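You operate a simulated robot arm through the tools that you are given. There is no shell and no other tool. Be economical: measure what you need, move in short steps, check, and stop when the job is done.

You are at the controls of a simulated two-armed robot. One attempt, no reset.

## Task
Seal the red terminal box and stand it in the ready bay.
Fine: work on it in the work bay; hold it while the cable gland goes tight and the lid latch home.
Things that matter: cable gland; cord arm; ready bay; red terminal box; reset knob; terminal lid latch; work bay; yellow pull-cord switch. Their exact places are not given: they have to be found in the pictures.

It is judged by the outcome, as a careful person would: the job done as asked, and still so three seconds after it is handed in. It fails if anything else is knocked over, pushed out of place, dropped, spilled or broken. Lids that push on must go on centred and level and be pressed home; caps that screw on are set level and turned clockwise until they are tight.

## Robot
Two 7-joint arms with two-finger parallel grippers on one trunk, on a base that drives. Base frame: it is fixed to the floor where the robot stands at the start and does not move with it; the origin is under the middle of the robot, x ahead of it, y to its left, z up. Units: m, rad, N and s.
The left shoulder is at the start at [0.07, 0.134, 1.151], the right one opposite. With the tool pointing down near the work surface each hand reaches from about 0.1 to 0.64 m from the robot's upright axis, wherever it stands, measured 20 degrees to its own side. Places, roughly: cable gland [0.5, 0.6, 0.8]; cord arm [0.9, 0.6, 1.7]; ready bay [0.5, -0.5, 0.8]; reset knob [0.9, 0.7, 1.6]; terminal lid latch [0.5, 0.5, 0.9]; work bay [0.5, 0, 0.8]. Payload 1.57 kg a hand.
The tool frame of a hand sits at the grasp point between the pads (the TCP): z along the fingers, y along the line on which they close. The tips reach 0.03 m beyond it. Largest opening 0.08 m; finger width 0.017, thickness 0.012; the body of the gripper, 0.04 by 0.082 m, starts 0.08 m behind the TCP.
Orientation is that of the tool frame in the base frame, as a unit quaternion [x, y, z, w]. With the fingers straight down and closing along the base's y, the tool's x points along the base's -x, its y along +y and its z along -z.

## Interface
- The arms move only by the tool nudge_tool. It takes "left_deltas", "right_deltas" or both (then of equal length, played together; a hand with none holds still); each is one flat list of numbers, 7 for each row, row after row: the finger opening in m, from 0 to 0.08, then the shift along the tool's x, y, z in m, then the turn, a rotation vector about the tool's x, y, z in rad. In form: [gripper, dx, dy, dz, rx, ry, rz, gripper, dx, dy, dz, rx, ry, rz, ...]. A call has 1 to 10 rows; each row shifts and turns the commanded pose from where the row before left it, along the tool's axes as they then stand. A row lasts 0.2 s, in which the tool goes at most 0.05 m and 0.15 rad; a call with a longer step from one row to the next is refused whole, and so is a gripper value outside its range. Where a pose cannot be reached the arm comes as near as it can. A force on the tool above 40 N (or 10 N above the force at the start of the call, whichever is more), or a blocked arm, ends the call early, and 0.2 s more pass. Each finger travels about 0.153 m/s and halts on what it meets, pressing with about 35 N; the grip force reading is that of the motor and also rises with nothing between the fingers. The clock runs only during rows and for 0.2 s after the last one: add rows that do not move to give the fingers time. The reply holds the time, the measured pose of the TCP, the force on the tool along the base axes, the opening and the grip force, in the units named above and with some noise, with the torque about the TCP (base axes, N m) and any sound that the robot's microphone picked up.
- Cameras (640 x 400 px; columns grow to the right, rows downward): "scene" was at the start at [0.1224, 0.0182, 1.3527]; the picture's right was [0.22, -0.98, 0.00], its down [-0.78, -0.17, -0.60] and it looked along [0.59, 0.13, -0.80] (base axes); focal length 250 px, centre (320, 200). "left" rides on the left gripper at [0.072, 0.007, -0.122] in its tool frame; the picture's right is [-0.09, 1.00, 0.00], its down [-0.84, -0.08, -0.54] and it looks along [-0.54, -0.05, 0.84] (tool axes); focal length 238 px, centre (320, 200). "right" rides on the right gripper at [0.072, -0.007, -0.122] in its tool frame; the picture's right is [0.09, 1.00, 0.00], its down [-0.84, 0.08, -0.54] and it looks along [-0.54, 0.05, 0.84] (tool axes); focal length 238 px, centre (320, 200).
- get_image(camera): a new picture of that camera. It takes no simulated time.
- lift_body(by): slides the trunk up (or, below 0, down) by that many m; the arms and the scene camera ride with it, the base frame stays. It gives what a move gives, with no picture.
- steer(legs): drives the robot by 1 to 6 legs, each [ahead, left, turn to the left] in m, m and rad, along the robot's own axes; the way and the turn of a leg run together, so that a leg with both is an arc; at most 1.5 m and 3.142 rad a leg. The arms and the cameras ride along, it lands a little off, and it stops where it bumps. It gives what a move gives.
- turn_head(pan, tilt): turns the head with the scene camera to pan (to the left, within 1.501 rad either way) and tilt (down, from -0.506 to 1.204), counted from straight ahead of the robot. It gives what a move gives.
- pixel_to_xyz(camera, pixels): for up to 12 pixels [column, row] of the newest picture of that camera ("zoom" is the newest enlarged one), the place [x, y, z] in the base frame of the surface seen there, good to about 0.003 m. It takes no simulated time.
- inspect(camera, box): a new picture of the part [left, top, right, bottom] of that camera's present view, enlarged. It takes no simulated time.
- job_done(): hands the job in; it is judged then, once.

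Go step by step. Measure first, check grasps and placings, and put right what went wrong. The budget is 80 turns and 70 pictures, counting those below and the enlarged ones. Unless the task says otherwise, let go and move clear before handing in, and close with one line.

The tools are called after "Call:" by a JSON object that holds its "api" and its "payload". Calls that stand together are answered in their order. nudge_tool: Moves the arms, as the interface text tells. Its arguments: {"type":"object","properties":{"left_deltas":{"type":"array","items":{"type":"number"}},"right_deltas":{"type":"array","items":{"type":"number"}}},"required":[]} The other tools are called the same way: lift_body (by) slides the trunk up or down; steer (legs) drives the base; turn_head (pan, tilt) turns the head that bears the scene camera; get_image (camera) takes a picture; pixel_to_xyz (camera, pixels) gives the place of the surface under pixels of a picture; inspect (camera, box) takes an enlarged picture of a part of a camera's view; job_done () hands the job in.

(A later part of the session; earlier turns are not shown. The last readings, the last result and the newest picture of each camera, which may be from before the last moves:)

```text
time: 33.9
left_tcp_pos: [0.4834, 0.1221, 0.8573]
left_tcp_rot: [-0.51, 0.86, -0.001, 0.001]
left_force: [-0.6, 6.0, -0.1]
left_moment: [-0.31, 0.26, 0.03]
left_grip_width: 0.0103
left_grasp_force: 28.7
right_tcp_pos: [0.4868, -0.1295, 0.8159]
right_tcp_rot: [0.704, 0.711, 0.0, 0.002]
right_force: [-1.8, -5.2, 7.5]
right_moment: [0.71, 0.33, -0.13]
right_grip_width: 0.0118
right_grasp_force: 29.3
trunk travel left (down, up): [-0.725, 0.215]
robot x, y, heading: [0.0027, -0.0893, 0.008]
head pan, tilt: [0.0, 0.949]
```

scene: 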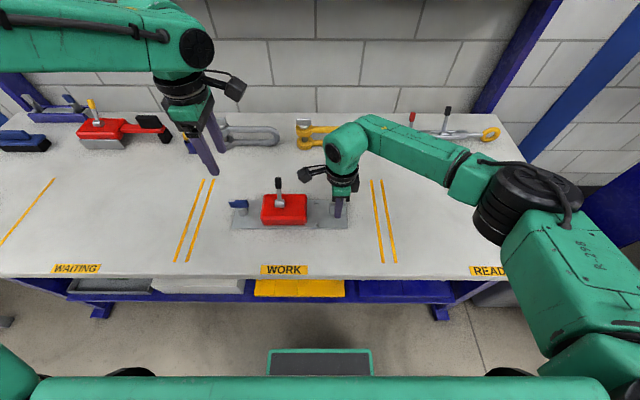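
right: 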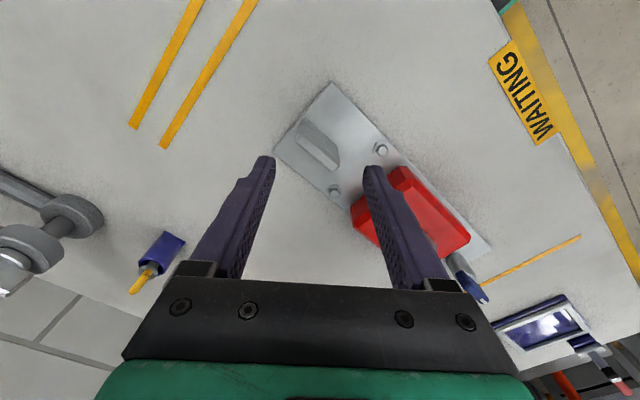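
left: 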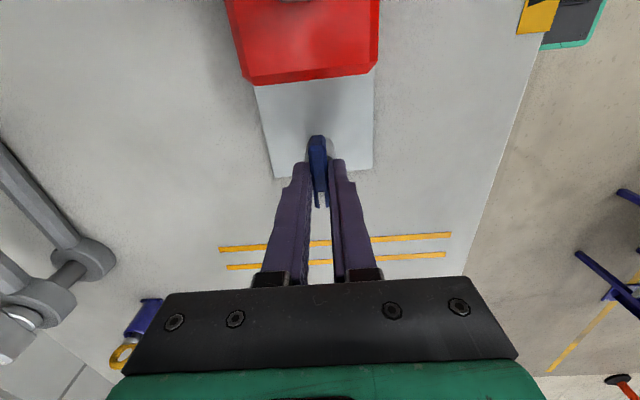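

It turned 0.5 rad freely (Mz ≈ 0.03). I'll continue.

Call:
{"api": "nudge_tool", "payload": {"left_deltas": [0, 0, 0, 0, 0, 0, 0.1, 0, 0, 0, 0, 0, 0, 0.1, 0, 0, 0, 0, 0, 0, 0.1, 0, 0, 0, 0, 0, 0, 0.1, 0, 0, 0, 0, 0, 0, 0.1, 0, 0, 0, 0, 0, 0, 0.1]}}

Call:
{"api": "inspect", "payload": {"camera": "scene", "box": [200, 160, 360, 260]}}

```text
time: 35.3
left_tcp_pos: [0.4835, 0.1215, 0.8576]
left_tcp_rot: [-0.233, 0.972, 0.0, 0.0]
left_force: [1.0, 6.4, 0.3]
left_moment: [0.21, 0.3, 0.65]
left_grip_width: 0.0122
left_grasp_force: 29.9
right_tcp_pos: [0.4868, -0.1293, 0.8176]
right_tcp_rot: [0.703, 0.711, 0.001, 0.001]
right_force: [-3.1, -7.1, 9.7]
right_moment: [0.27, 0.17, -0.38]
right_grip_width: 0.012
right_grasp_force: 28.7
trunk travel left (down, up): [-0.725, 0.215]
robot x, y, heading: [0.0016, -0.0844, 0.006]
head pan, tilt: [0.0, 0.949]
```

```text
4.00 times, centred on (280, 210) of scene
```

zoom: 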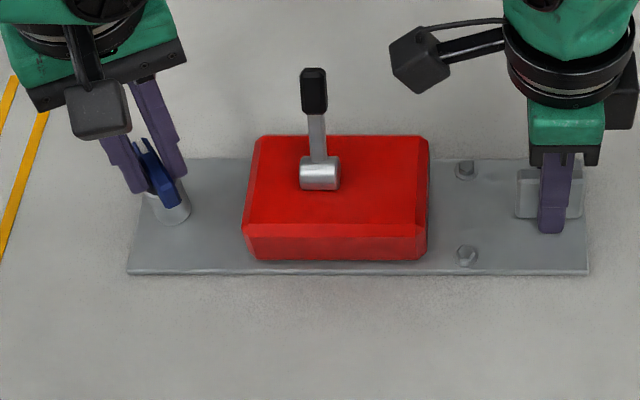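

The torque jumped to 0.65 N·m after about 63°, which looks like the stop. I'll add a bit more to check that it's tight.

Call:
{"api": "nudge_tool", "payload": {"left_deltas": [0, 0, 0, 0, 0, 0, 0.07, 0, 0, 0, 0, 0, 0, 0.07, 0, 0, 0, 0, 0, 0, 0]}}

Call:
{"api": "inspect", "payload": {"camera": "scene", "box": [200, 160, 296, 220]}}

```text
time: 36.1
left_tcp_pos: [0.4845, 0.1205, 0.8575]
left_tcp_rot: [-0.165, 0.986, 0.0, 0.0]
left_force: [1.0, 3.8, 0.6]
left_moment: [0.21, 0.34, 0.71]
left_grip_width: 0.0148
left_grasp_force: 31.3
right_tcp_pos: [0.4861, -0.129, 0.8168]
right_tcp_rot: [0.704, 0.711, 0.001, 0.001]
right_force: [-0.9, -6.3, 10.0]
right_moment: [-0.13, 0.16, -0.52]
right_grip_width: 0.0119
right_grasp_force: 29.7
trunk travel left (down, up): [-0.725, 0.215]
robot x, y, heading: [0.0041, -0.0902, 0.01]
head pan, tilt: [0.0, 0.949]
```

```text
6.67 times, centred on (248, 190) of scene
```

zoom: 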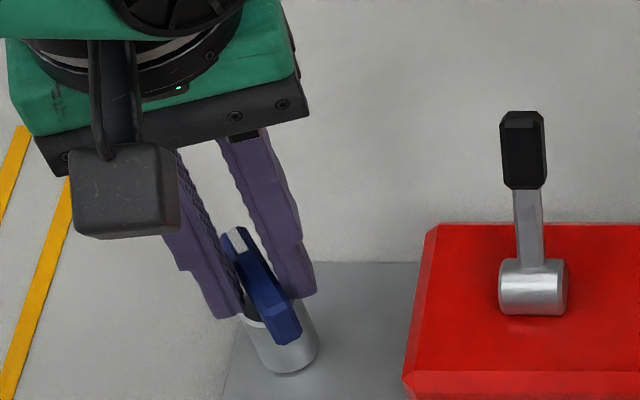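

The grip is widening (0.0148), so the wing has stopped and the fingers are wedging on it. I'll release, realign by −0.25 rad, regrip and twist again to confirm it's at its stop.

Call:
{"api": "nudge_tool", "payload": {"left_deltas": [0.04, 0, 0, 0, 0, 0, 0, 0.04, 0, 0, 0, 0, 0, -0.12, 0.04, 0, 0, 0, 0, 0, -0.13, 0.0, 0, 0, 0, 0, 0, 0, 0.0, 0, 0, 0, 0, 0, 0, 0.0, 0, 0, 0, 0, 0, 0]}}

Call:
{"api": "nudge_tool", "payload": {"left_deltas": [0, 0, 0, 0, 0, 0, 0.06, 0, 0, 0, 0, 0, 0, 0.06, 0, 0, 0, 0, 0, 0, 0]}}

```text
time: 37.5
left_tcp_pos: [0.4842, 0.1223, 0.8578]
left_tcp_rot: [-0.288, 0.958, 0.0, 0.0]
left_force: [-2.1, 11.0, 2.1]
left_moment: [0.36, -0.13, 0.48]
left_grip_width: 0.0107
left_grasp_force: 28.4
right_tcp_pos: [0.4851, -0.1286, 0.8161]
right_tcp_rot: [0.703, 0.711, 0.0, 0.002]
right_force: [2.2, -7.7, 7.4]
right_moment: [0.88, 0.25, -0.28]
right_grip_width: 0.0119
right_grasp_force: 29.1
trunk travel left (down, up): [-0.725, 0.215]
robot x, y, heading: [0.0038, -0.0863, 0.007]
head pan, tilt: [0.0, 0.949]
```

```text
time: 38.3
left_tcp_pos: [0.484, 0.1208, 0.8578]
left_tcp_rot: [-0.229, 0.973, -0.001, 0.0]
left_force: [-2.6, 10.4, 3.5]
left_moment: [0.34, 0.29, 0.59]
left_grip_width: 0.0124
left_grasp_force: 30.0
right_tcp_pos: [0.4852, -0.1298, 0.8169]
right_tcp_rot: [0.704, 0.711, 0.0, 0.001]
right_force: [1.8, -7.5, 6.8]
right_moment: [0.11, 0.26, -0.45]
right_grip_width: 0.0119
right_grasp_force: 28.7
trunk travel left (down, up): [-0.725, 0.215]
robot x, y, heading: [0.0027, -0.0857, 0.009]
head pan, tilt: [0.0, 0.949]
```

The same width at the same angle shows the wing isn't moving any further: the gland is tight. I'll release, rise clear and check the latch area.

Call:
{"api": "nudge_tool", "payload": {"left_deltas": [0.04, 0, 0, 0, 0, 0, 0, 0.04, 0, 0, 0, 0, 0, 0, 0.04, 0, 0, -0.05, 0, 0, 0, 0.04, 0, 0, -0.05, 0, 0, 0.12, 0.02, 0, 0, -0.03, 0, 0, 0.15, 0.0, 0, 0, 0, 0, 0, 0.15, 0, 0, 0, 0, 0, 0, 0.04]}}

Call:
{"api": "inspect", "payload": {"camera": "scene", "box": [200, 140, 360, 240]}}

Call:
{"api": "pixel_to_xyz", "payload": {"camera": "zoom", "pixels": [[395, 140], [430, 110], [400, 165], [425, 180], [312, 160], [312, 190], [318, 255], [150, 225], [165, 260]]}}

```text
time: 39.9
left_tcp_pos: [0.4837, 0.1214, 0.9869]
left_tcp_rot: [-0.001, 1.0, -0.001, 0.0]
left_force: [-0.1, 0.7, 0.2]
left_moment: [0.01, 0.02, -0.03]
left_grip_width: 0.0001
left_grasp_force: 21.0
right_tcp_pos: [0.487, -0.1302, 0.8161]
right_tcp_rot: [0.703, 0.712, 0.0, -0.001]
right_force: [-1.9, 1.9, 2.5]
right_moment: [0.98, 0.25, 0.02]
right_grip_width: 0.0118
right_grasp_force: 29.1
trunk travel left (down, up): [-0.725, 0.215]
robot x, y, heading: [0.0011, -0.0882, 0.008]
head pan, tilt: [0.0, 0.949]
```

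```text
4.00 times, centred on (280, 190) of scene
```

zoom: 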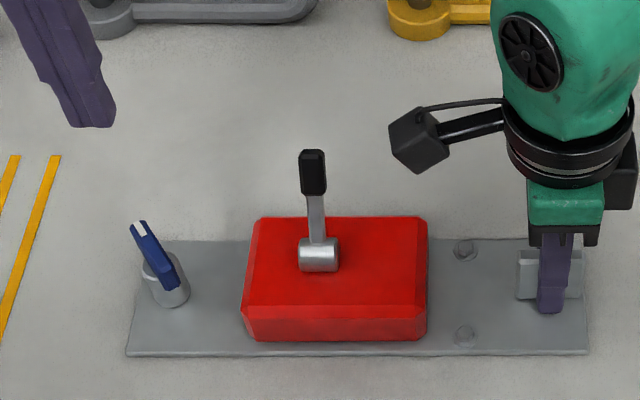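

```text
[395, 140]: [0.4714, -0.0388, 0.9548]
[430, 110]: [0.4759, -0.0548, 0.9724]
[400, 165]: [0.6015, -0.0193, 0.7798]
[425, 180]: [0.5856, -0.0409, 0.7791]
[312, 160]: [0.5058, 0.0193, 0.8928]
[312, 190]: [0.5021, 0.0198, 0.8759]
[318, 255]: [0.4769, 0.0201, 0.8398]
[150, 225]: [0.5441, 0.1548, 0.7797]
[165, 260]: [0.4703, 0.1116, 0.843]
```

The gland wing now lies nearly along x and has stayed put. The lever cap is at about (0.507, 0.02, 0.885), and the right camera body (y < −0.036, z < 0.975) leaves room. I'll pinch the cap from both y sides so I can test both directions.

Call:
{"api": "nudge_tool", "payload": {"left_deltas": [0.03, -0.0083, -0.0334, 0, 0, 0, 0, 0.04, -0.0083, -0.0334, 0, 0, 0, 0, 0.04, -0.0083, -0.0334, 0, 0, 0, 0, 0.04, 0, 0, 0.045, 0, 0, 0, 0.04, 0, 0, 0.043, 0, 0, 0, 0.04, 0, 0, 0, 0, 0, 0]}}

Call:
{"api": "inspect", "payload": {"camera": "scene", "box": [216, 140, 376, 240]}}

Call:
{"api": "get_image", "payload": {"camera": "left"}}

```text
time: 41.3
left_tcp_pos: [0.4831, 0.0459, 0.9056]
left_tcp_rot: [-0.002, 1.0, -0.002, 0.001]
left_force: [-0.4, -0.2, 0.3]
left_moment: [0.0, 0.03, -0.03]
left_grip_width: 0.0398
left_grasp_force: 0.0
left hand out of reach, approached as far as the arm can: row 3, 4, 5
right_tcp_pos: [0.4866, -0.1301, 0.817]
right_tcp_rot: [0.703, 0.711, 0.001, 0.001]
right_force: [-0.1, -1.2, 6.4]
right_moment: [-0.87, 0.23, -0.01]
right_grip_width: 0.0119
right_grasp_force: 29.5
trunk travel left (down, up): [-0.725, 0.215]
robot x, y, heading: [-0.0004, -0.088, 0.005]
head pan, tilt: [0.0, 0.949]
```

```text
4.00 times, centred on (296, 190) of scene
```

zoom: 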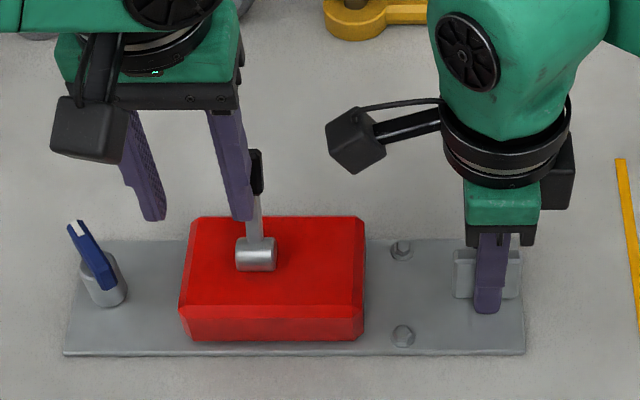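

```text
36 pictures are left
```

left: 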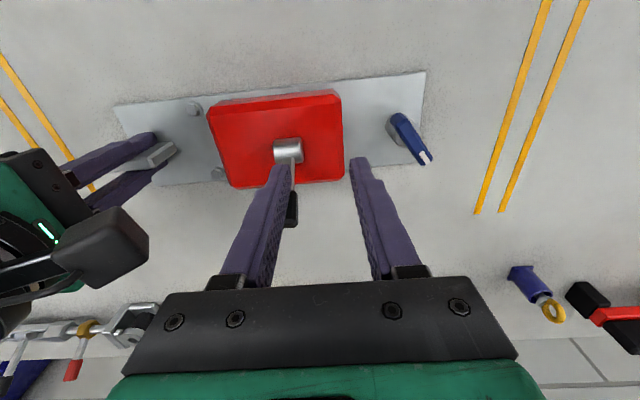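

The left arm hits a wrist limit here at yaw 0. I'll rise, close the fingers and yaw to −45° to gain reach, then use the closed fingertips to push the lever.

Call:
{"api": "nudge_tool", "payload": {"left_deltas": [0.04, 0, 0, -0.04, 0, 0, 0, 0.04, 0, 0, -0.03, 0, 0, 0, 0.02, 0, 0, 0, 0, 0, -0.131, 0, 0, 0, 0, 0, 0, -0.131, 0, 0, 0, 0, 0, 0, -0.131, 0, 0, 0, 0, 0, 0, -0.131, 0, 0, 0, 0, 0, 0, -0.131, 0, 0, 0, 0, 0, 0, -0.131, 0, 0.0297, -0.0042, 0, 0, 0, 0, 0, 0, 0, 0, 0, 0, 0]}}

```text
time: 43.5
left_tcp_pos: [0.465, 0.02, 0.9775]
left_tcp_rot: [-0.386, 0.923, -0.001, 0.001]
left_force: [0.0, -0.3, 0.3]
left_moment: [-0.01, 0.0, -0.02]
left_grip_width: 0.0002
left_grasp_force: 21.0
right_tcp_pos: [0.4861, -0.1287, 0.8159]
right_tcp_rot: [0.703, 0.711, 0.0, 0.001]
right_force: [1.5, -2.9, 7.1]
right_moment: [-0.49, 0.2, 0.09]
right_grip_width: 0.0116
right_grasp_force: 28.9
trunk travel left (down, up): [-0.725, 0.215]
robot x, y, heading: [-0.0, -0.0835, 0.006]
head pan, tilt: [0.0, 0.949]
```

That's reachable. I'll go down to z 0.90 on the robot side of the lever and push gently towards +x as a first direction test.

Call:
{"api": "nudge_tool", "payload": {"left_deltas": [0, 0, 0, 0.04, 0, 0, 0, 0, 0, 0, 0.037, 0, 0, 0, 0, -0.007, -0.007, 0, 0, 0, 0, 0, -0.0035, -0.0035, 0, 0, 0, 0, 0, -0.0035, -0.0035, 0, 0, 0, 0, 0, -0.0035, -0.0035, 0, 0, 0, 0, 0, 0, 0, 0, 0, 0, 0]}}

Call:
{"api": "inspect", "payload": {"camera": "scene", "box": [216, 140, 376, 240]}}

```text
time: 45.1
left_tcp_pos: [0.4752, 0.0362, 0.9096]
left_tcp_rot: [-0.385, 0.923, -0.002, 0.001]
left_force: [0.0, 0.3, 0.9]
left_moment: [-0.01, 0.03, -0.02]
left_grip_width: 0.0
left_grasp_force: 21.4
left hand out of reach, approached as far as the arm can: row 2, 3, 4, 5, 6
right_tcp_pos: [0.4866, -0.1297, 0.8162]
right_tcp_rot: [0.703, 0.711, 0.001, 0.001]
right_force: [0.1, -1.7, 6.5]
right_moment: [0.13, 0.25, -0.03]
right_grip_width: 0.012
right_grasp_force: 28.7
trunk travel left (down, up): [-0.725, 0.215]
robot x, y, heading: [0.0005, -0.0873, 0.008]
head pan, tilt: [0.0, 0.949]
```

```text
4.00 times, centred on (296, 190) of scene
```

zoom: 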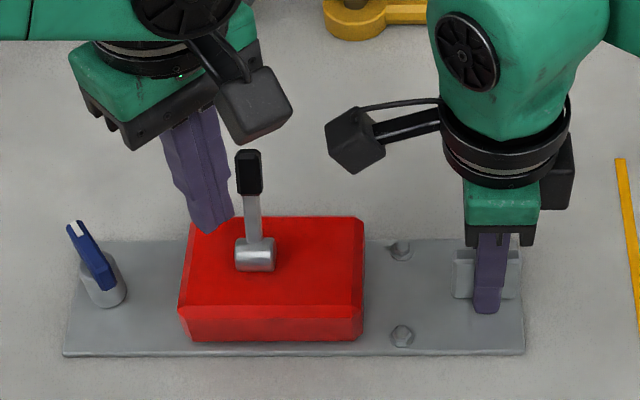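

The left hand is limited near the right one at this height, probably by arm-to-arm clearance. I'll rise a little and tilt the left hand so its wrist leans to +y (fingers pointing down and −y), then try again.

Call:
{"api": "nudge_tool", "payload": {"left_deltas": [0, 0, 0, -0.04, 0, 0, 0, 0, 0, 0, 0, 0.1, 0.1, 0, 0, 0, 0, 0, 0.1, 0.1, 0, 0, 0, 0, 0, 0.1, 0.1, 0, 0, 0, 0, 0, 0, 0, 0]}}

```text
time: 46.3
left_tcp_pos: [0.4757, 0.0352, 0.9495]
left_tcp_rot: [-0.375, 0.902, -0.197, -0.08]
left_force: [0.2, 0.0, 0.4]
left_moment: [0.0, 0.02, 0.0]
left_grip_width: 0.0
left_grasp_force: 21.2
right_tcp_pos: [0.4867, -0.1289, 0.8151]
right_tcp_rot: [0.703, 0.711, 0.0, 0.001]
right_force: [-0.4, -1.2, 7.0]
right_moment: [0.2, 0.13, 0.0]
right_grip_width: 0.0117
right_grasp_force: 29.3
trunk travel left (down, up): [-0.725, 0.215]
robot x, y, heading: [-0.0012, -0.0887, 0.006]
head pan, tilt: [0.0, 0.949]
```

The tilt worked. Now I'll go down beside the lever on the robot side.

Call:
{"api": "nudge_tool", "payload": {"left_deltas": [0, -0.0051, 0.0094, 0.0239, 0, 0, 0, 0, -0.0051, 0.0094, 0.0239, 0, 0, 0, 0, 0, 0, 0, 0, 0, 0]}}

Call:
{"api": "inspect", "payload": {"camera": "scene", "box": [216, 140, 376, 240]}}

```text
time: 47.1
left_tcp_pos: [0.4698, 0.0363, 0.8982]
left_tcp_rot: [-0.376, 0.902, -0.195, -0.08]
left_force: [0.0, 0.4, 0.7]
left_moment: [-0.01, 0.04, -0.01]
left_grip_width: 0.0001
left_grasp_force: 21.2
right_tcp_pos: [0.4868, -0.129, 0.8149]
right_tcp_rot: [0.703, 0.712, 0.0, 0.0]
right_force: [0.1, -0.7, 5.9]
right_moment: [0.13, 0.23, 0.03]
right_grip_width: 0.012
right_grasp_force: 29.4
trunk travel left (down, up): [-0.725, 0.215]
robot x, y, heading: [-0.0011, -0.0843, 0.006]
head pan, tilt: [0.0, 0.949]
```

```text
4.00 times, centred on (296, 190) of scene
```

zoom: 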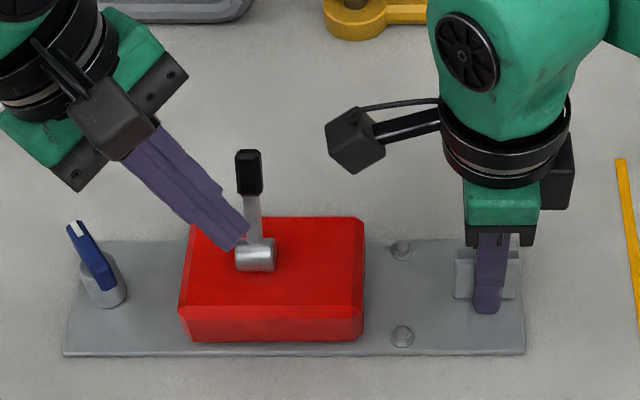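

The hand is in place behind the lever. I'll push towards +x in 5 mm steps and watch the force.

Call:
{"api": "nudge_tool", "payload": {"left_deltas": [0, -0.0035, -0.0035, 0, 0, 0, 0, 0, -0.0035, -0.0035, 0, 0, 0, 0, 0, -0.0035, -0.0035, 0, 0, 0, 0, 0, -0.0035, -0.0035, 0, 0, 0, 0, 0, -0.0035, -0.0035, 0, 0, 0, 0]}}

Call:
{"api": "inspect", "payload": {"camera": "scene", "box": [216, 140, 376, 240]}}

```text
time: 48.3
left_tcp_pos: [0.4922, 0.0349, 0.8986]
left_tcp_rot: [-0.376, 0.902, -0.195, -0.081]
left_force: [-9.6, -3.1, 6.2]
left_moment: [-0.13, 0.16, -0.16]
left_grip_width: 0.0002
left_grasp_force: 21.3
right_tcp_pos: [0.4864, -0.13, 0.816]
right_tcp_rot: [0.704, 0.711, 0.001, 0.001]
right_force: [7.0, 3.8, -0.2]
right_moment: [0.1, 0.18, -0.64]
right_grip_width: 0.0126
right_grasp_force: 29.5
trunk travel left (down, up): [-0.725, 0.215]
robot x, y, heading: [0.0048, -0.0865, 0.009]
head pan, tilt: [0.0, 0.949]
```

```text
4.00 times, centred on (296, 190) of scene
```

zoom: 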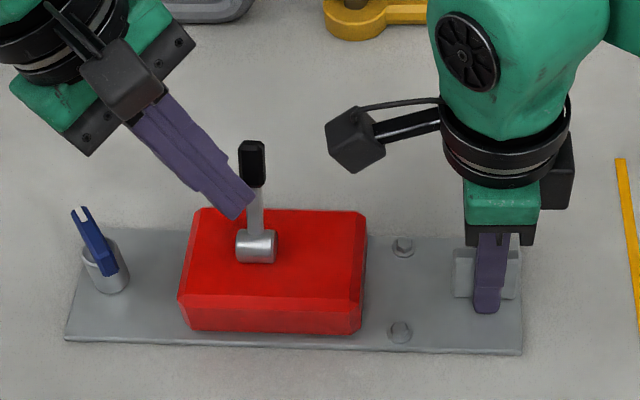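

Pushing +x is resisted (−9.6 N) and only swings the plate slightly, so the lever is at its end stop there. Home must be towards −x. I'll back off, go over to the far side and pull it towards the robot.

Call:
{"api": "nudge_tool", "payload": {"left_deltas": [0, 0.014, 0.014, 0, 0, 0, 0, 0, 0.0146, -0.0146, -0.0456, 0, 0, 0, 0, -0.0255, -0.0255, 0, 0, 0, 0, 0, -0.0255, -0.0255, 0, 0, 0, 0, 0, -0.0073, 0.0073, 0.0228, 0, 0, 0, 0, -0.0073, 0.0073, 0.0228, 0, 0, 0, 0, 0, 0, 0, 0, 0, 0]}}

Call:
{"api": "inspect", "payload": {"camera": "scene", "box": [216, 140, 376, 240]}}

Call:
{"api": "pixel_to_xyz", "payload": {"camera": "zoom", "pixels": [[252, 160], [252, 185], [257, 225], [257, 250], [70, 338], [520, 350], [240, 210]]}}

```text
time: 49.9
left_tcp_pos: [0.5266, 0.0456, 0.9063]
left_tcp_rot: [-0.376, 0.903, -0.195, -0.079]
left_force: [0.0, 0.0, -0.3]
left_moment: [-0.04, 0.04, -0.02]
left_grip_width: 0.0002
left_grasp_force: 21.4
left hand out of reach, approached as far as the arm can: row 4, 5, 6
right_tcp_pos: [0.4855, -0.1293, 0.8162]
right_tcp_rot: [0.704, 0.711, 0.0, 0.0]
right_force: [0.3, 0.7, 5.6]
right_moment: [0.13, 0.27, -0.49]
right_grip_width: 0.0119
right_grasp_force: 29.0
trunk travel left (down, up): [-0.725, 0.215]
robot x, y, heading: [-0.0014, -0.0846, 0.007]
head pan, tilt: [0.0, 0.949]
```

```text
4.00 times, centred on (296, 190) of scene
```

zoom: 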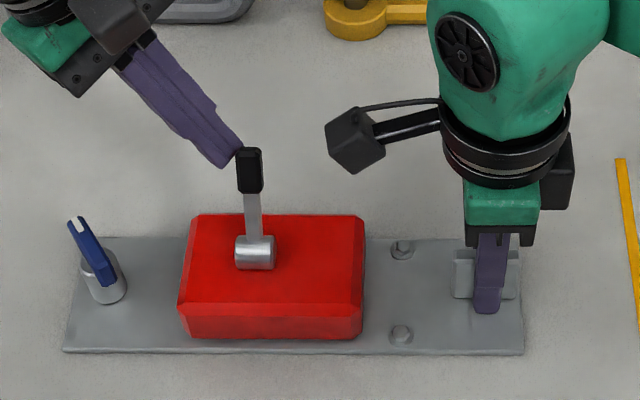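

```text
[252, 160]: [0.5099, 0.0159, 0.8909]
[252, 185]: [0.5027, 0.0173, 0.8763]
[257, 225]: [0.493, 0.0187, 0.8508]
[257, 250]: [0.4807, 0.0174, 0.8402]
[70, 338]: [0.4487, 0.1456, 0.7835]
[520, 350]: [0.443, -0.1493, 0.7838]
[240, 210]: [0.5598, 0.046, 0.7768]
```

Reach is the problem because the robot stands too far left for this. I'll release the tab, raise both hands, strafe 0.09 m to the right and regrip, so the left hand works more in front of its own side.

Call:
{"api": "nudge_tool", "payload": {"left_deltas": [0, 0.0073, -0.0073, -0.0228, 0, 0, 0, 0, 0.0146, -0.0146, -0.0456, 0, 0, 0, 0, 0, 0, 0, 0, 0, 0, 0, 0, 0, 0, 0, 0, 0], "right_deltas": [0.03, 0, 0, 0, 0, 0, 0, 0.05, 0, 0, 0, 0, 0, 0, 0.05, 0, 0, -0.04, 0, 0, 0, 0.05, 0, 0, -0.04, 0, 0, 0]}}

Call:
{"api": "steer", "payload": {"legs": [[0, -0.09, 0]]}}

Call:
{"api": "get_image", "payload": {"camera": "scene"}}

```text
time: 50.9
left_tcp_pos: [0.5256, 0.0432, 0.9816]
left_tcp_rot: [-0.376, 0.902, -0.195, -0.08]
left_force: [-1.1, 0.6, 0.3]
left_moment: [0.02, 0.04, 0.01]
left_grip_width: 0.0
left_grasp_force: 21.4
right_tcp_pos: [0.4857, -0.1296, 0.8947]
right_tcp_rot: [0.703, 0.711, 0.0, 0.001]
right_force: [0.8, 0.2, 0.1]
right_moment: [0.01, -0.04, 0.03]
right_grip_width: 0.0502
right_grasp_force: 0.1
trunk travel left (down, up): [-0.725, 0.215]
robot x, y, heading: [0.0004, -0.085, 0.009]
head pan, tilt: [0.0, 0.949]
```

```text
time: 52.0
left_tcp_pos: [0.5271, -0.0427, 0.9813]
left_tcp_rot: [-0.376, 0.902, -0.196, -0.08]
left_force: [-0.8, 0.3, -0.2]
left_moment: [0.0, -0.02, -0.01]
left_grip_width: 0.0
left_grasp_force: 21.2
right_tcp_pos: [0.486, -0.2164, 0.8954]
right_tcp_rot: [0.704, 0.711, 0.0, 0.0]
right_force: [-0.7, -1.0, 0.5]
right_moment: [-0.03, 0.0, 0.02]
right_grip_width: 0.05
right_grasp_force: 0.1
trunk travel left (down, up): [-0.725, 0.215]
robot x, y, heading: [0.0039, -0.1715, 0.001]
head pan, tilt: [0.0, 0.949]
```

```text
31 pictures are left
```

scene: 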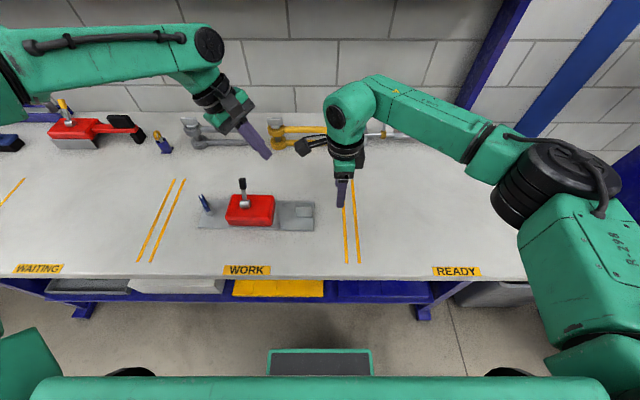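

The robot is at y −0.17. I'll measure the tab now before regripping.

Call:
{"api": "inspect", "payload": {"camera": "scene", "box": [190, 170, 330, 258]}}

Call:
{"api": "pixel_to_xyz", "payload": {"camera": "zoom", "pixels": [[478, 166], [560, 166], [480, 178], [560, 176], [245, 45], [245, 85], [245, 160], [35, 265], [560, 270], [85, 170], [60, 125]]}}

```text
4.55 times, centred on (260, 214) of scene
```

zoom: 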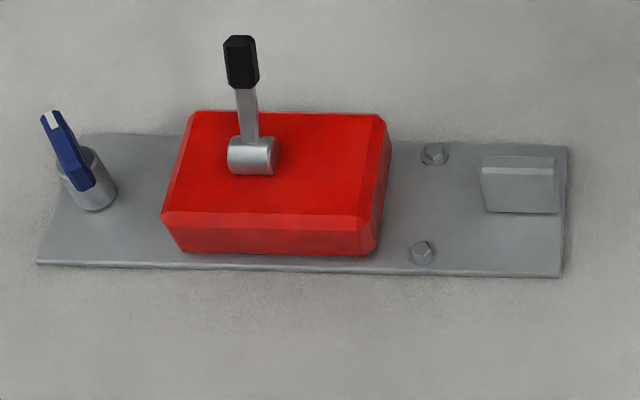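

```text
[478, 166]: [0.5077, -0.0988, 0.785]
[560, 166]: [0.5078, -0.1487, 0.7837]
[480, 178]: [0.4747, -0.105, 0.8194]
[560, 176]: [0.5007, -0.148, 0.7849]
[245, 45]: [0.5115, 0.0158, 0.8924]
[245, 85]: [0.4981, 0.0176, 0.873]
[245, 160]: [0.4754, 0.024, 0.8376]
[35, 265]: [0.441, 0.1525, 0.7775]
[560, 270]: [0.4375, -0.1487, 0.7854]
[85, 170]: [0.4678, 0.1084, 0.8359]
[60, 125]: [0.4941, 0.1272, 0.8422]
```

The tab is still at about (0.485, −0.128). I'll move the right hand back onto it, and the left hand to the lever's far side while still high up.

Call:
{"api": "nudge_tool", "payload": {"left_deltas": [0, -0.0315, 0.0187, -0.016, 0, 0, 0, 0, -0.0315, 0.0187, -0.016, 0, 0, 0, 0, 0, 0, 0, 0, 0, 0, 0, 0, 0, 0, 0, 0, 0, 0, 0, 0, 0, 0, 0, 0, 0, 0, 0, 0, 0, 0, 0, 0, 0, 0, 0, 0, 0, 0], "right_deltas": [0.05, 0.043, 0, 0, 0, 0, 0, 0.05, 0.043, 0, 0, 0, 0, 0, 0.05, 0, 0, 0.04, 0, 0, 0, 0.05, 0, 0, 0.038, 0, 0, 0, 0.02, 0, 0, 0, 0, 0, 0, 0, 0, 0, 0, 0, 0, 0, 0, 0, 0, 0, 0, 0, 0]}}

```text
time: 53.6
left_tcp_pos: [0.5448, 0.0356, 0.9783]
left_tcp_rot: [-0.376, 0.902, -0.196, -0.081]
left_force: [0.4, -0.1, -0.9]
left_moment: [0.0, -0.01, -0.01]
left_grip_width: 0.0001
left_grasp_force: 21.0
right_tcp_pos: [0.4862, -0.1312, 0.8176]
right_tcp_rot: [0.703, 0.711, 0.0, 0.0]
right_force: [-1.1, 0.4, 0.3]
right_moment: [0.04, -0.02, -0.07]
right_grip_width: 0.012
right_grasp_force: 29.0
trunk travel left (down, up): [-0.725, 0.215]
robot x, y, heading: [0.0007, -0.1756, 0.005]
head pan, tilt: [0.0, 0.949]
```

Both hands reached their places. I'll lower the left hand behind the lever cap.

Call:
{"api": "nudge_tool", "payload": {"left_deltas": [0, -0.0097, 0.0097, 0.0366, 0, 0, 0, 0, -0.0097, 0.0097, 0.0366, 0, 0, 0, 0, 0, 0, 0, 0, 0, 0]}}

Call:
{"api": "inspect", "payload": {"camera": "scene", "box": [180, 140, 340, 240]}}

```text
time: 54.4
left_tcp_pos: [0.5443, 0.0285, 0.9012]
left_tcp_rot: [-0.376, 0.903, -0.194, -0.08]
left_force: [-0.6, 0.9, 0.0]
left_moment: [0.02, 0.02, -0.01]
left_grip_width: 0.0
left_grasp_force: 21.4
right_tcp_pos: [0.4861, -0.131, 0.8174]
right_tcp_rot: [0.703, 0.711, -0.001, 0.0]
right_force: [0.2, 0.3, 0.5]
right_moment: [-0.15, -0.05, -0.07]
right_grip_width: 0.0119
right_grasp_force: 29.4
trunk travel left (down, up): [-0.725, 0.215]
robot x, y, heading: [0.0054, -0.1735, 0.0]
head pan, tilt: [0.0, 0.949]
```

```text
4.00 times, centred on (260, 190) of scene
```

zoom: 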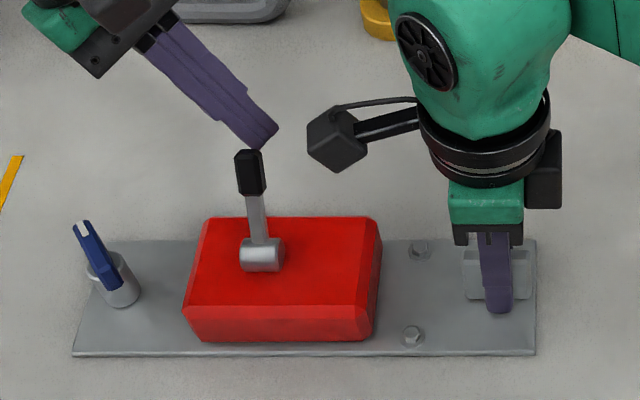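

The hand is positioned behind the cap. I'll pull towards −x in 1 cm steps.

Call:
{"api": "nudge_tool", "payload": {"left_deltas": [0, 0.007, 0.007, 0, 0, 0, 0, 0, 0.007, 0.007, 0, 0, 0, 0, 0, 0.0035, 0.0035, 0, 0, 0, 0, 0, 0.0035, 0.0035, 0, 0, 0, 0, 0, 0.0035, 0.0035, 0, 0, 0, 0]}}

Call:
{"api": "inspect", "payload": {"camera": "scene", "box": [180, 140, 340, 240]}}

```text
time: 55.6
left_tcp_pos: [0.5096, 0.0282, 0.901]
left_tcp_rot: [-0.375, 0.902, -0.195, -0.083]
left_force: [3.1, 2.6, 2.1]
left_moment: [0.02, -0.03, -0.04]
left_grip_width: 0.0
left_grasp_force: 21.0
right_tcp_pos: [0.4863, -0.1306, 0.8171]
right_tcp_rot: [0.703, 0.712, -0.001, 0.001]
right_force: [-3.5, -2.4, 0.4]
right_moment: [-0.29, -0.11, 0.67]
right_grip_width: 0.0126
right_grasp_force: 29.4
trunk travel left (down, up): [-0.725, 0.215]
robot x, y, heading: [-0.0042, -0.1721, 0.008]
head pan, tilt: [0.0, 0.949]
```

```text
4.00 times, centred on (260, 190) of scene
```

zoom: 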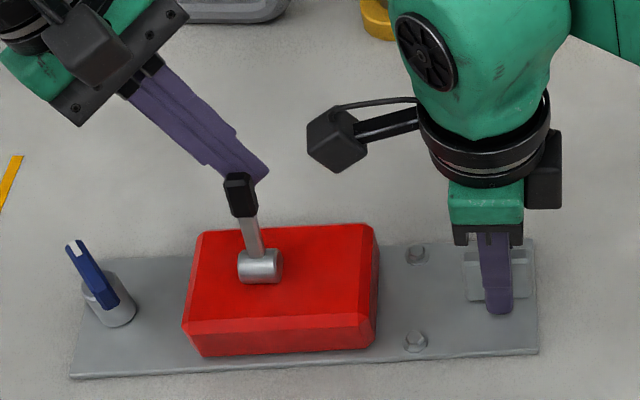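

The lever has begun to move towards −x, but the plate is yawing about the tab by a few degrees. I'll keep pulling past vertical while the right hand counter-twists; after that a downward push will finish it without yaw.

Call:
{"api": "nudge_tool", "payload": {"left_deltas": [0, 0.0035, 0.0035, 0, 0, 0, 0, 0, 0.0035, 0.0035, 0, 0, 0, 0, 0, 0.0035, 0.0035, 0, 0, 0, 0, 0, 0.0035, 0.0035, 0, 0, 0, 0], "right_deltas": [0, 0, 0, 0, 0, 0, 0.03, 0, 0, 0, 0, 0, 0, 0.03, 0, 0, 0, 0, 0, 0, 0.02, 0, 0, 0, 0, 0, 0, 0.02]}}

Call:
{"api": "inspect", "payload": {"camera": "scene", "box": [180, 140, 340, 240]}}

Call:
{"api": "pixel_to_xyz", "payload": {"camera": "zoom", "pixels": [[235, 200], [238, 215], [255, 270], [75, 385], [538, 350]]}}

```text
time: 56.6
left_tcp_pos: [0.4907, 0.028, 0.9027]
left_tcp_rot: [-0.375, 0.903, -0.196, -0.081]
left_force: [6.0, -2.0, 4.4]
left_moment: [-0.1, -0.09, 0.06]
left_grip_width: 0.0002
left_grasp_force: 21.2
right_tcp_pos: [0.4838, -0.1303, 0.8172]
right_tcp_rot: [0.738, 0.675, 0.001, -0.001]
right_force: [-2.8, 2.5, 1.8]
right_moment: [0.05, 0.21, 0.7]
right_grip_width: 0.0147
right_grasp_force: 31.4
trunk travel left (down, up): [-0.725, 0.215]
robot x, y, heading: [0.0028, -0.175, 0.007]
head pan, tilt: [0.0, 0.949]
```

```text
4.00 times, centred on (260, 190) of scene
```

zoom: 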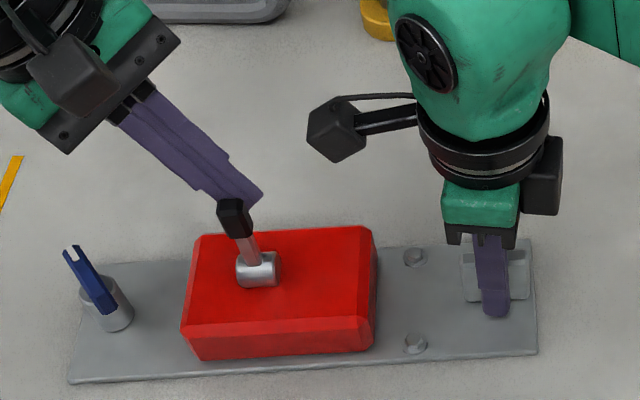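

```text
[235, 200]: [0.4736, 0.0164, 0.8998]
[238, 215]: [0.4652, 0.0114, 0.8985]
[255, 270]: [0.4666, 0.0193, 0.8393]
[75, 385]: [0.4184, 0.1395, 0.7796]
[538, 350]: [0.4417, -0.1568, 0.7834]
```

The counter-twist holds the plate, and the lever is now near vertical (cap top z≈0.90). I'll keep pulling.

Call:
{"api": "nudge_tool", "payload": {"left_deltas": [0, 0.0035, 0.0035, 0, 0, 0, 0, 0, 0.0035, 0.0035, 0, 0, 0, 0, 0, 0.0035, 0.0035, 0, 0, 0, 0, 0, 0.0035, 0.0035, 0, 0, 0, 0, 0, 0.0035, 0.0035, 0, 0, 0, 0]}}

Call:
{"api": "inspect", "payload": {"camera": "scene", "box": [180, 140, 340, 240]}}

Call:
{"api": "pixel_to_xyz", "payload": {"camera": "zoom", "pixels": [[232, 225], [232, 240], [255, 270], [75, 390], [538, 350]]}}

```text
time: 57.8
left_tcp_pos: [0.4659, 0.0294, 0.9017]
left_tcp_rot: [-0.376, 0.902, -0.196, -0.08]
left_force: [7.2, -0.7, -0.1]
left_moment: [-0.06, -0.23, 0.12]
left_grip_width: 0.0002
left_grasp_force: 20.8
right_tcp_pos: [0.4844, -0.1301, 0.8169]
right_tcp_rot: [0.737, 0.675, -0.001, 0.0]
right_force: [-8.5, 6.0, 8.5]
right_moment: [0.95, 0.15, 0.67]
right_grip_width: 0.015
right_grasp_force: 31.3
trunk travel left (down, up): [-0.725, 0.215]
robot x, y, heading: [0.001, -0.1735, 0.005]
head pan, tilt: [0.0, 0.949]
```

```text
4.00 times, centred on (260, 190) of scene
```

zoom: 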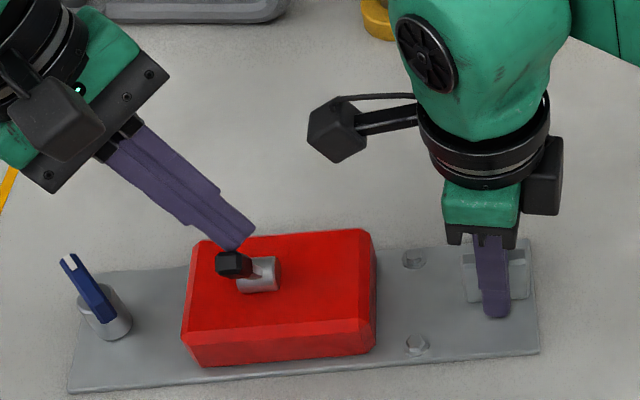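

```text
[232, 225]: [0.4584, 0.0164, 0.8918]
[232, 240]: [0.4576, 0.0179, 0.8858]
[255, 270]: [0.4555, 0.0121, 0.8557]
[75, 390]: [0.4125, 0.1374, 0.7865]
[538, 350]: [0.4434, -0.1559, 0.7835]
```

The lever is past vertical, leaning towards the robot. I'll follow the arc, moving down and −x together.

Call:
{"api": "nudge_tool", "payload": {"left_deltas": [0, 0.0029, 0.007, 0.0064, 0, 0, 0, 0, 0.0029, 0.007, 0.0064, 0, 0, 0, 0, 0.0029, 0.007, 0.0064, 0, 0, 0, 0, 0, 0, 0, 0, 0, 0]}}

Call:
{"api": "inspect", "payload": {"camera": "scene", "box": [180, 150, 340, 250]}}

Call:
{"api": "pixel_to_xyz", "payload": {"camera": "zoom", "pixels": [[230, 250], [230, 265], [225, 240], [75, 355], [538, 310]]}}

```text
time: 58.3
left_tcp_pos: [0.4626, 0.0275, 0.9044]
left_tcp_rot: [-0.374, 0.902, -0.202, -0.068]
left_force: [4.3, 2.5, 5.0]
left_moment: [0.05, -0.04, 0.01]
left_grip_width: 0.0001
left_grasp_force: 21.7
right_tcp_pos: [0.482, -0.1309, 0.8169]
right_tcp_rot: [0.737, 0.676, -0.001, 0.002]
right_force: [-6.6, -3.6, 11.0]
right_moment: [-0.3, 0.08, 0.6]
right_grip_width: 0.0154
right_grasp_force: 31.9
trunk travel left (down, up): [-0.725, 0.215]
robot x, y, heading: [0.0033, -0.1735, 0.004]
head pan, tilt: [0.0, 0.949]
stopped in row 2 (left hand): the force on the tool passed its limit (the readings are from after the stop); the commanded pose is now the measured one
```

```text
4.00 times, centred on (260, 200) of scene
```

zoom: 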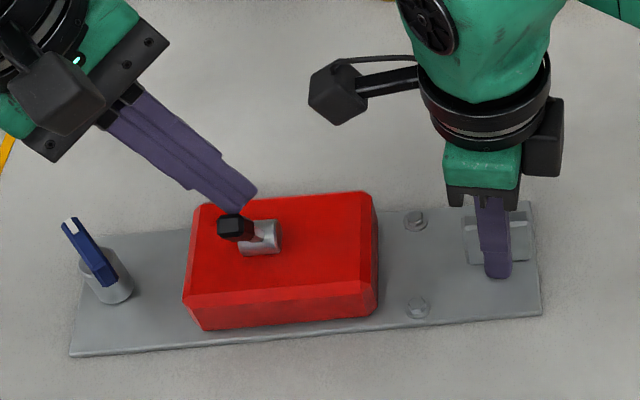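

```text
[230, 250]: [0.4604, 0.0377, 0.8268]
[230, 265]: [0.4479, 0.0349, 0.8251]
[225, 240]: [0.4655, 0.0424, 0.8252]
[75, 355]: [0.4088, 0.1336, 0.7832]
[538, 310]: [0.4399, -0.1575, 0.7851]
```

That was a hard stop, so either the lever is at its other end or I pressed on something else. I'll lift the left hand clear and look.

Call:
{"api": "nudge_tool", "payload": {"left_deltas": [0, -0.0035, -0.0035, 0, 0, 0, 0, 0, 0.0146, -0.0146, -0.0456, 0, 0, 0, 0, 0.0088, -0.0088, -0.0273, 0, 0, 0]}}

Call:
{"api": "inspect", "payload": {"camera": "scene", "box": [190, 160, 318, 240]}}

Call:
{"api": "pixel_to_xyz", "payload": {"camera": "zoom", "pixels": [[225, 215], [235, 215], [245, 228], [270, 225], [280, 235], [230, 230], [215, 225]]}}

Call:
{"api": "get_image", "payload": {"camera": "left"}}

```text
time: 59.1
left_tcp_pos: [0.4656, 0.026, 0.9819]
left_tcp_rot: [-0.375, 0.902, -0.202, -0.071]
left_force: [-0.7, 0.1, -0.8]
left_moment: [-0.05, 0.0, -0.01]
left_grip_width: 0.0
left_grasp_force: 20.9
right_tcp_pos: [0.4851, -0.13, 0.818]
right_tcp_rot: [0.737, 0.676, 0.0, 0.0]
right_force: [2.8, 0.9, 14.5]
right_moment: [0.7, 0.2, 0.53]
right_grip_width: 0.0144
right_grasp_force: 30.6
trunk travel left (down, up): [-0.725, 0.215]
robot x, y, heading: [-0.0001, -0.1735, 0.008]
head pan, tilt: [0.0, 0.949]
```

```text
5.00 times, centred on (254, 200) of scene
```

zoom: 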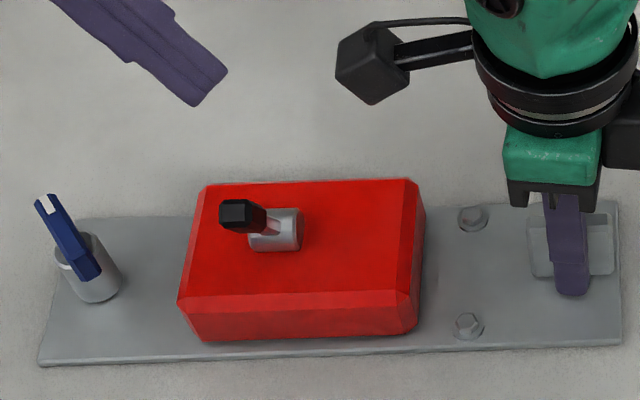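

```text
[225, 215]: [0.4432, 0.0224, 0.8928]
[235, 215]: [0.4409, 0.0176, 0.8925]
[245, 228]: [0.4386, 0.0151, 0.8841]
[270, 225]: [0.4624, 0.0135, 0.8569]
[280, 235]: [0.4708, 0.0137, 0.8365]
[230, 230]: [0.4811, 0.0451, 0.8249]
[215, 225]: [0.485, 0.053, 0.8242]
```

```text
23 pictures are left
```

left: 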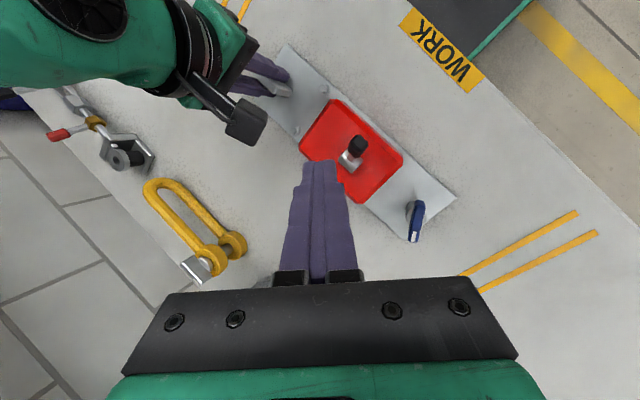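

The cap tip is now at (0.441, 0.018, 0.892), about 32° past vertical on the robot side, mirroring its starting lean. It is probably at its home stop. I'll confirm with a gentle downward press on the cap, which won't yaw the plate.

Call:
{"api": "nudge_tool", "payload": {"left_deltas": [0, 0, 0.0182, 0.0227, 0, 0, 0, 0, 0, 0.0182, 0.0227, 0, 0, 0, 0, -0.0012, 0.0012, 0.0036, 0, 0, 0, 0, -0.0012, 0.0012, 0.0036, 0, 0, 0, 0, -0.0012, 0.0012, 0.0036, 0, 0, 0, 0, 0, 0, 0, 0, 0, 0]}}

Call:
{"api": "inspect", "payload": {"camera": "scene", "box": [190, 160, 318, 240]}}

```text
time: 60.2
left_tcp_pos: [0.4399, 0.0317, 0.9242]
left_tcp_rot: [-0.373, 0.902, -0.206, -0.065]
left_force: [-4.7, 6.6, 14.3]
left_moment: [0.09, -0.05, -0.08]
left_grip_width: 0.0
left_grasp_force: 21.2
right_tcp_pos: [0.4811, -0.1334, 0.8177]
right_tcp_rot: [0.738, 0.675, -0.001, 0.004]
right_force: [-2.3, -5.8, 10.7]
right_moment: [0.16, 0.48, 0.55]
right_grip_width: 0.0138
right_grasp_force: 30.5
trunk travel left (down, up): [-0.725, 0.215]
robot x, y, heading: [0.0015, -0.1741, 0.006]
head pan, tilt: [0.0, 0.949]
stopped in row 5 (left hand): the force on the tool passed its limit (the readings are from after the stop); the commanded pose is now the measured one
```

```text
5.00 times, centred on (254, 200) of scene
```

zoom: 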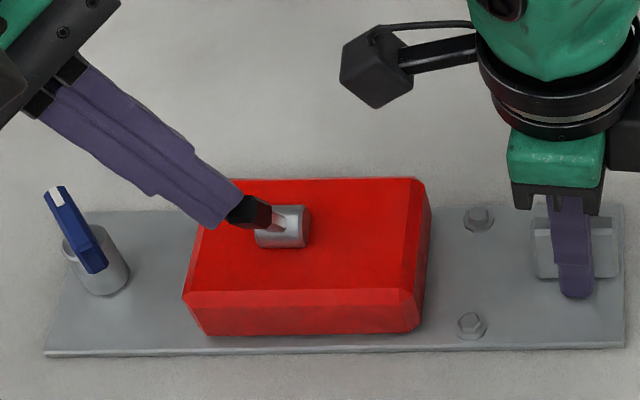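

Over 40 N on the cap didn't move it further, so the latch is home at its stop. I'll retreat the left hand up and to the left, then check everything.

Call:
{"api": "nudge_tool", "payload": {"left_deltas": [0, 0.0146, -0.0146, -0.0456, 0, 0, 0, 0, 0.0146, -0.0146, -0.0456, 0, 0, 0, 0, -0.0315, 0.0315, -0.02, 0, 0, 0, 0, -0.0315, 0.0315, -0.02, 0, 0, 0, 0, -0.0315, 0.0315, -0.02, 0, 0, 0, 0, 0, 0, 0, 0, 0, 0]}}

Call:
{"api": "inspect", "payload": {"camera": "scene", "box": [190, 160, 318, 240]}}

Call:
{"api": "pixel_to_xyz", "payload": {"camera": "zoom", "pixels": [[238, 205], [248, 215], [285, 235], [48, 353], [622, 345], [60, 195], [95, 265]]}}

```text
time: 61.6
left_tcp_pos: [0.4386, 0.1798, 1.019]
left_tcp_rot: [-0.374, 0.902, -0.204, -0.066]
left_force: [-0.2, -0.3, -0.5]
left_moment: [0.02, 0.02, 0.01]
left_grip_width: 0.0
left_grasp_force: 21.3
right_tcp_pos: [0.4839, -0.1322, 0.8163]
right_tcp_rot: [0.738, 0.675, 0.0, 0.003]
right_force: [4.9, 1.6, 28.8]
right_moment: [-0.2, 0.59, 0.39]
right_grip_width: 0.0124
right_grasp_force: 29.3
trunk travel left (down, up): [-0.725, 0.215]
robot x, y, heading: [0.0037, -0.1717, 0.009]
head pan, tilt: [0.0, 0.949]
```

```text
5.00 times, centred on (254, 200) of scene
```

zoom: 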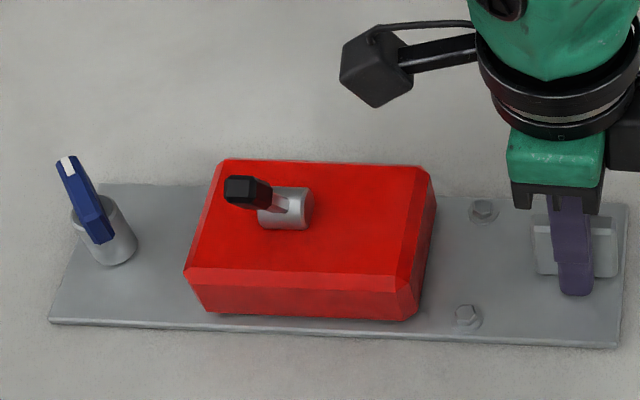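

```text
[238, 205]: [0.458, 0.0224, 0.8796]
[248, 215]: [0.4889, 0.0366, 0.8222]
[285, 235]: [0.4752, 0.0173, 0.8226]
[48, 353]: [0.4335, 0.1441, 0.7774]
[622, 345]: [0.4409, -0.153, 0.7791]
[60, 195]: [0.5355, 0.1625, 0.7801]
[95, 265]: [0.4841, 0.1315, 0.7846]
```

The latch leans towards the robot and the gland is unchanged. The plate is now lined up with the right hand, which is yawed about 5°. I'll lift it and turn it back square.

Call:
{"api": "nudge_tool", "payload": {"right_deltas": [0, 0, 0, -0.006, 0, 0, 0, 0, 0, 0, -0.01, 0, 0, 0, 0, 0, 0, -0.02, 0, 0, 0, 0, 0, 0, -0.02, 0, 0, -0.045, 0, 0, 0, 0, 0, 0, -0.045, 0, 0, 0, 0, 0, 0, 0]}}

Call:
{"api": "get_image", "payload": {"camera": "scene"}}

Call:
{"api": "pixel_to_xyz", "payload": {"camera": "scene", "pixels": [[197, 218], [314, 224], [208, 190], [440, 272], [478, 272], [348, 240], [620, 200]]}}

```text
time: 63.0
left_tcp_pos: [0.4415, 0.1792, 1.0188]
left_tcp_rot: [-0.373, 0.902, -0.204, -0.068]
left_force: [-0.4, 0.3, 0.0]
left_moment: [0.02, 0.05, 0.02]
left_grip_width: 0.0
left_grasp_force: 21.5
right_tcp_pos: [0.486, -0.1318, 0.8706]
right_tcp_rot: [0.707, 0.708, -0.003, 0.002]
right_force: [-0.5, 0.4, -5.2]
right_moment: [-0.69, -0.02, 0.01]
right_grip_width: 0.0119
right_grasp_force: 29.2
trunk travel left (down, up): [-0.725, 0.215]
robot x, y, heading: [0.0014, -0.1745, 0.005]
head pan, tilt: [0.0, 0.949]
```

```text
20 pictures are left
```

scene: 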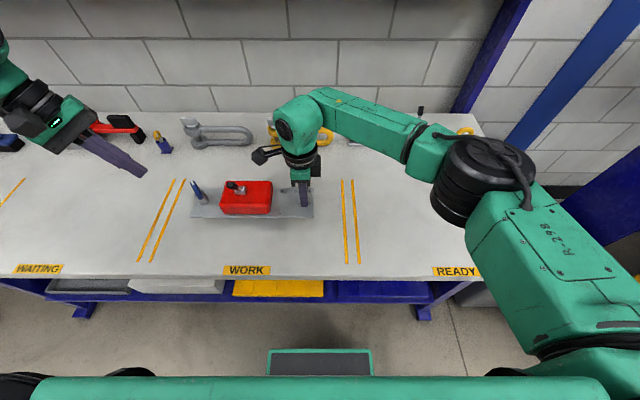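

```text
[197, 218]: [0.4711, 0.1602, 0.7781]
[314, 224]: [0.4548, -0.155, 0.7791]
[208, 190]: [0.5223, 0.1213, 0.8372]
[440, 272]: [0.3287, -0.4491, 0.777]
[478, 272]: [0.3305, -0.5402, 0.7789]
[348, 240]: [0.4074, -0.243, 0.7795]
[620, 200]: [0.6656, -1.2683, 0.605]
```

It's held level and square. READY is centred at y≈−0.50, so I'll drive right 0.49 m.

Call:
{"api": "steer", "payload": {"legs": [[0, -0.25, 0], [0, -0.24, 0]]}}

Call:
{"api": "get_image", "payload": {"camera": "scene"}}

Call:
{"api": "pixel_to_xyz", "payload": {"camera": "scene", "pixels": [[222, 238], [192, 235], [390, 200], [395, 250], [190, 216], [245, 270], [310, 220]]}}

```text
time: 66.3
left_tcp_pos: [0.4453, -0.3172, 1.0176]
left_tcp_rot: [-0.373, 0.902, -0.205, -0.069]
left_force: [0.5, 0.6, -0.3]
left_moment: [0.0, -0.01, 0.01]
left_grip_width: 0.0
left_grasp_force: 21.3
right_tcp_pos: [0.4892, -0.6278, 0.8704]
right_tcp_rot: [0.706, 0.708, -0.003, 0.002]
right_force: [-0.6, 0.3, -4.8]
right_moment: [-0.69, 0.0, 0.04]
right_grip_width: 0.012
right_grasp_force: 28.8
trunk travel left (down, up): [-0.725, 0.215]
robot x, y, heading: [0.0052, -0.6711, 0.006]
head pan, tilt: [0.0, 0.949]
```

```text
19 pictures are left
```

scene: 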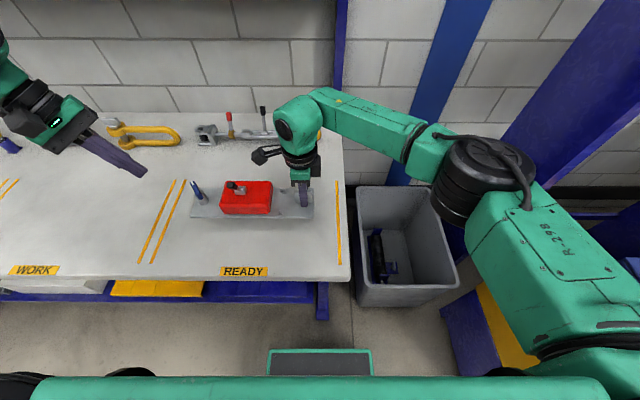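

```text
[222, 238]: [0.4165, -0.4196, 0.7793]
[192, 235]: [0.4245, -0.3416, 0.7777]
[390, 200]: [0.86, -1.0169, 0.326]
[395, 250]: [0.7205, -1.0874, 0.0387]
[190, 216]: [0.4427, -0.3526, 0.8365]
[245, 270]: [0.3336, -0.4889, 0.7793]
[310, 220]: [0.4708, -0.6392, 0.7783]
```

The plate spans y −0.35 to −0.65, inside the READY lines (−0.265 to about −0.70). I'll lower it gently.

Call:
{"api": "nudge_tool", "payload": {"right_deltas": [0, 0, 0, 0.02, 0, 0, 0, 0, 0, 0, 0.02, 0, 0, 0, 0, 0, 0, 0.009, 0, 0, 0, 0, 0, 0, 0.002, 0, 0, 0, 0, 0, 0, 0.001, 0, 0, 0, 0, 0, 0, 0.001, 0, 0, 0, 0, 0, 0, 0, 0, 0, 0]}}

```text
time: 67.9
left_tcp_pos: [0.4449, -0.3182, 1.0186]
left_tcp_rot: [-0.374, 0.902, -0.204, -0.067]
left_force: [0.9, 0.1, 0.8]
left_moment: [0.04, 0.04, 0.01]
left_grip_width: 0.0002
left_grasp_force: 21.2
right_tcp_pos: [0.4882, -0.6282, 0.8184]
right_tcp_rot: [0.707, 0.707, -0.002, 0.002]
right_force: [0.1, -0.6, -1.6]
right_moment: [0.28, -0.16, -0.05]
right_grip_width: 0.0119
right_grasp_force: 29.4
trunk travel left (down, up): [-0.725, 0.215]
robot x, y, heading: [0.0092, -0.6681, 0.008]
head pan, tilt: [0.0, 0.949]
```

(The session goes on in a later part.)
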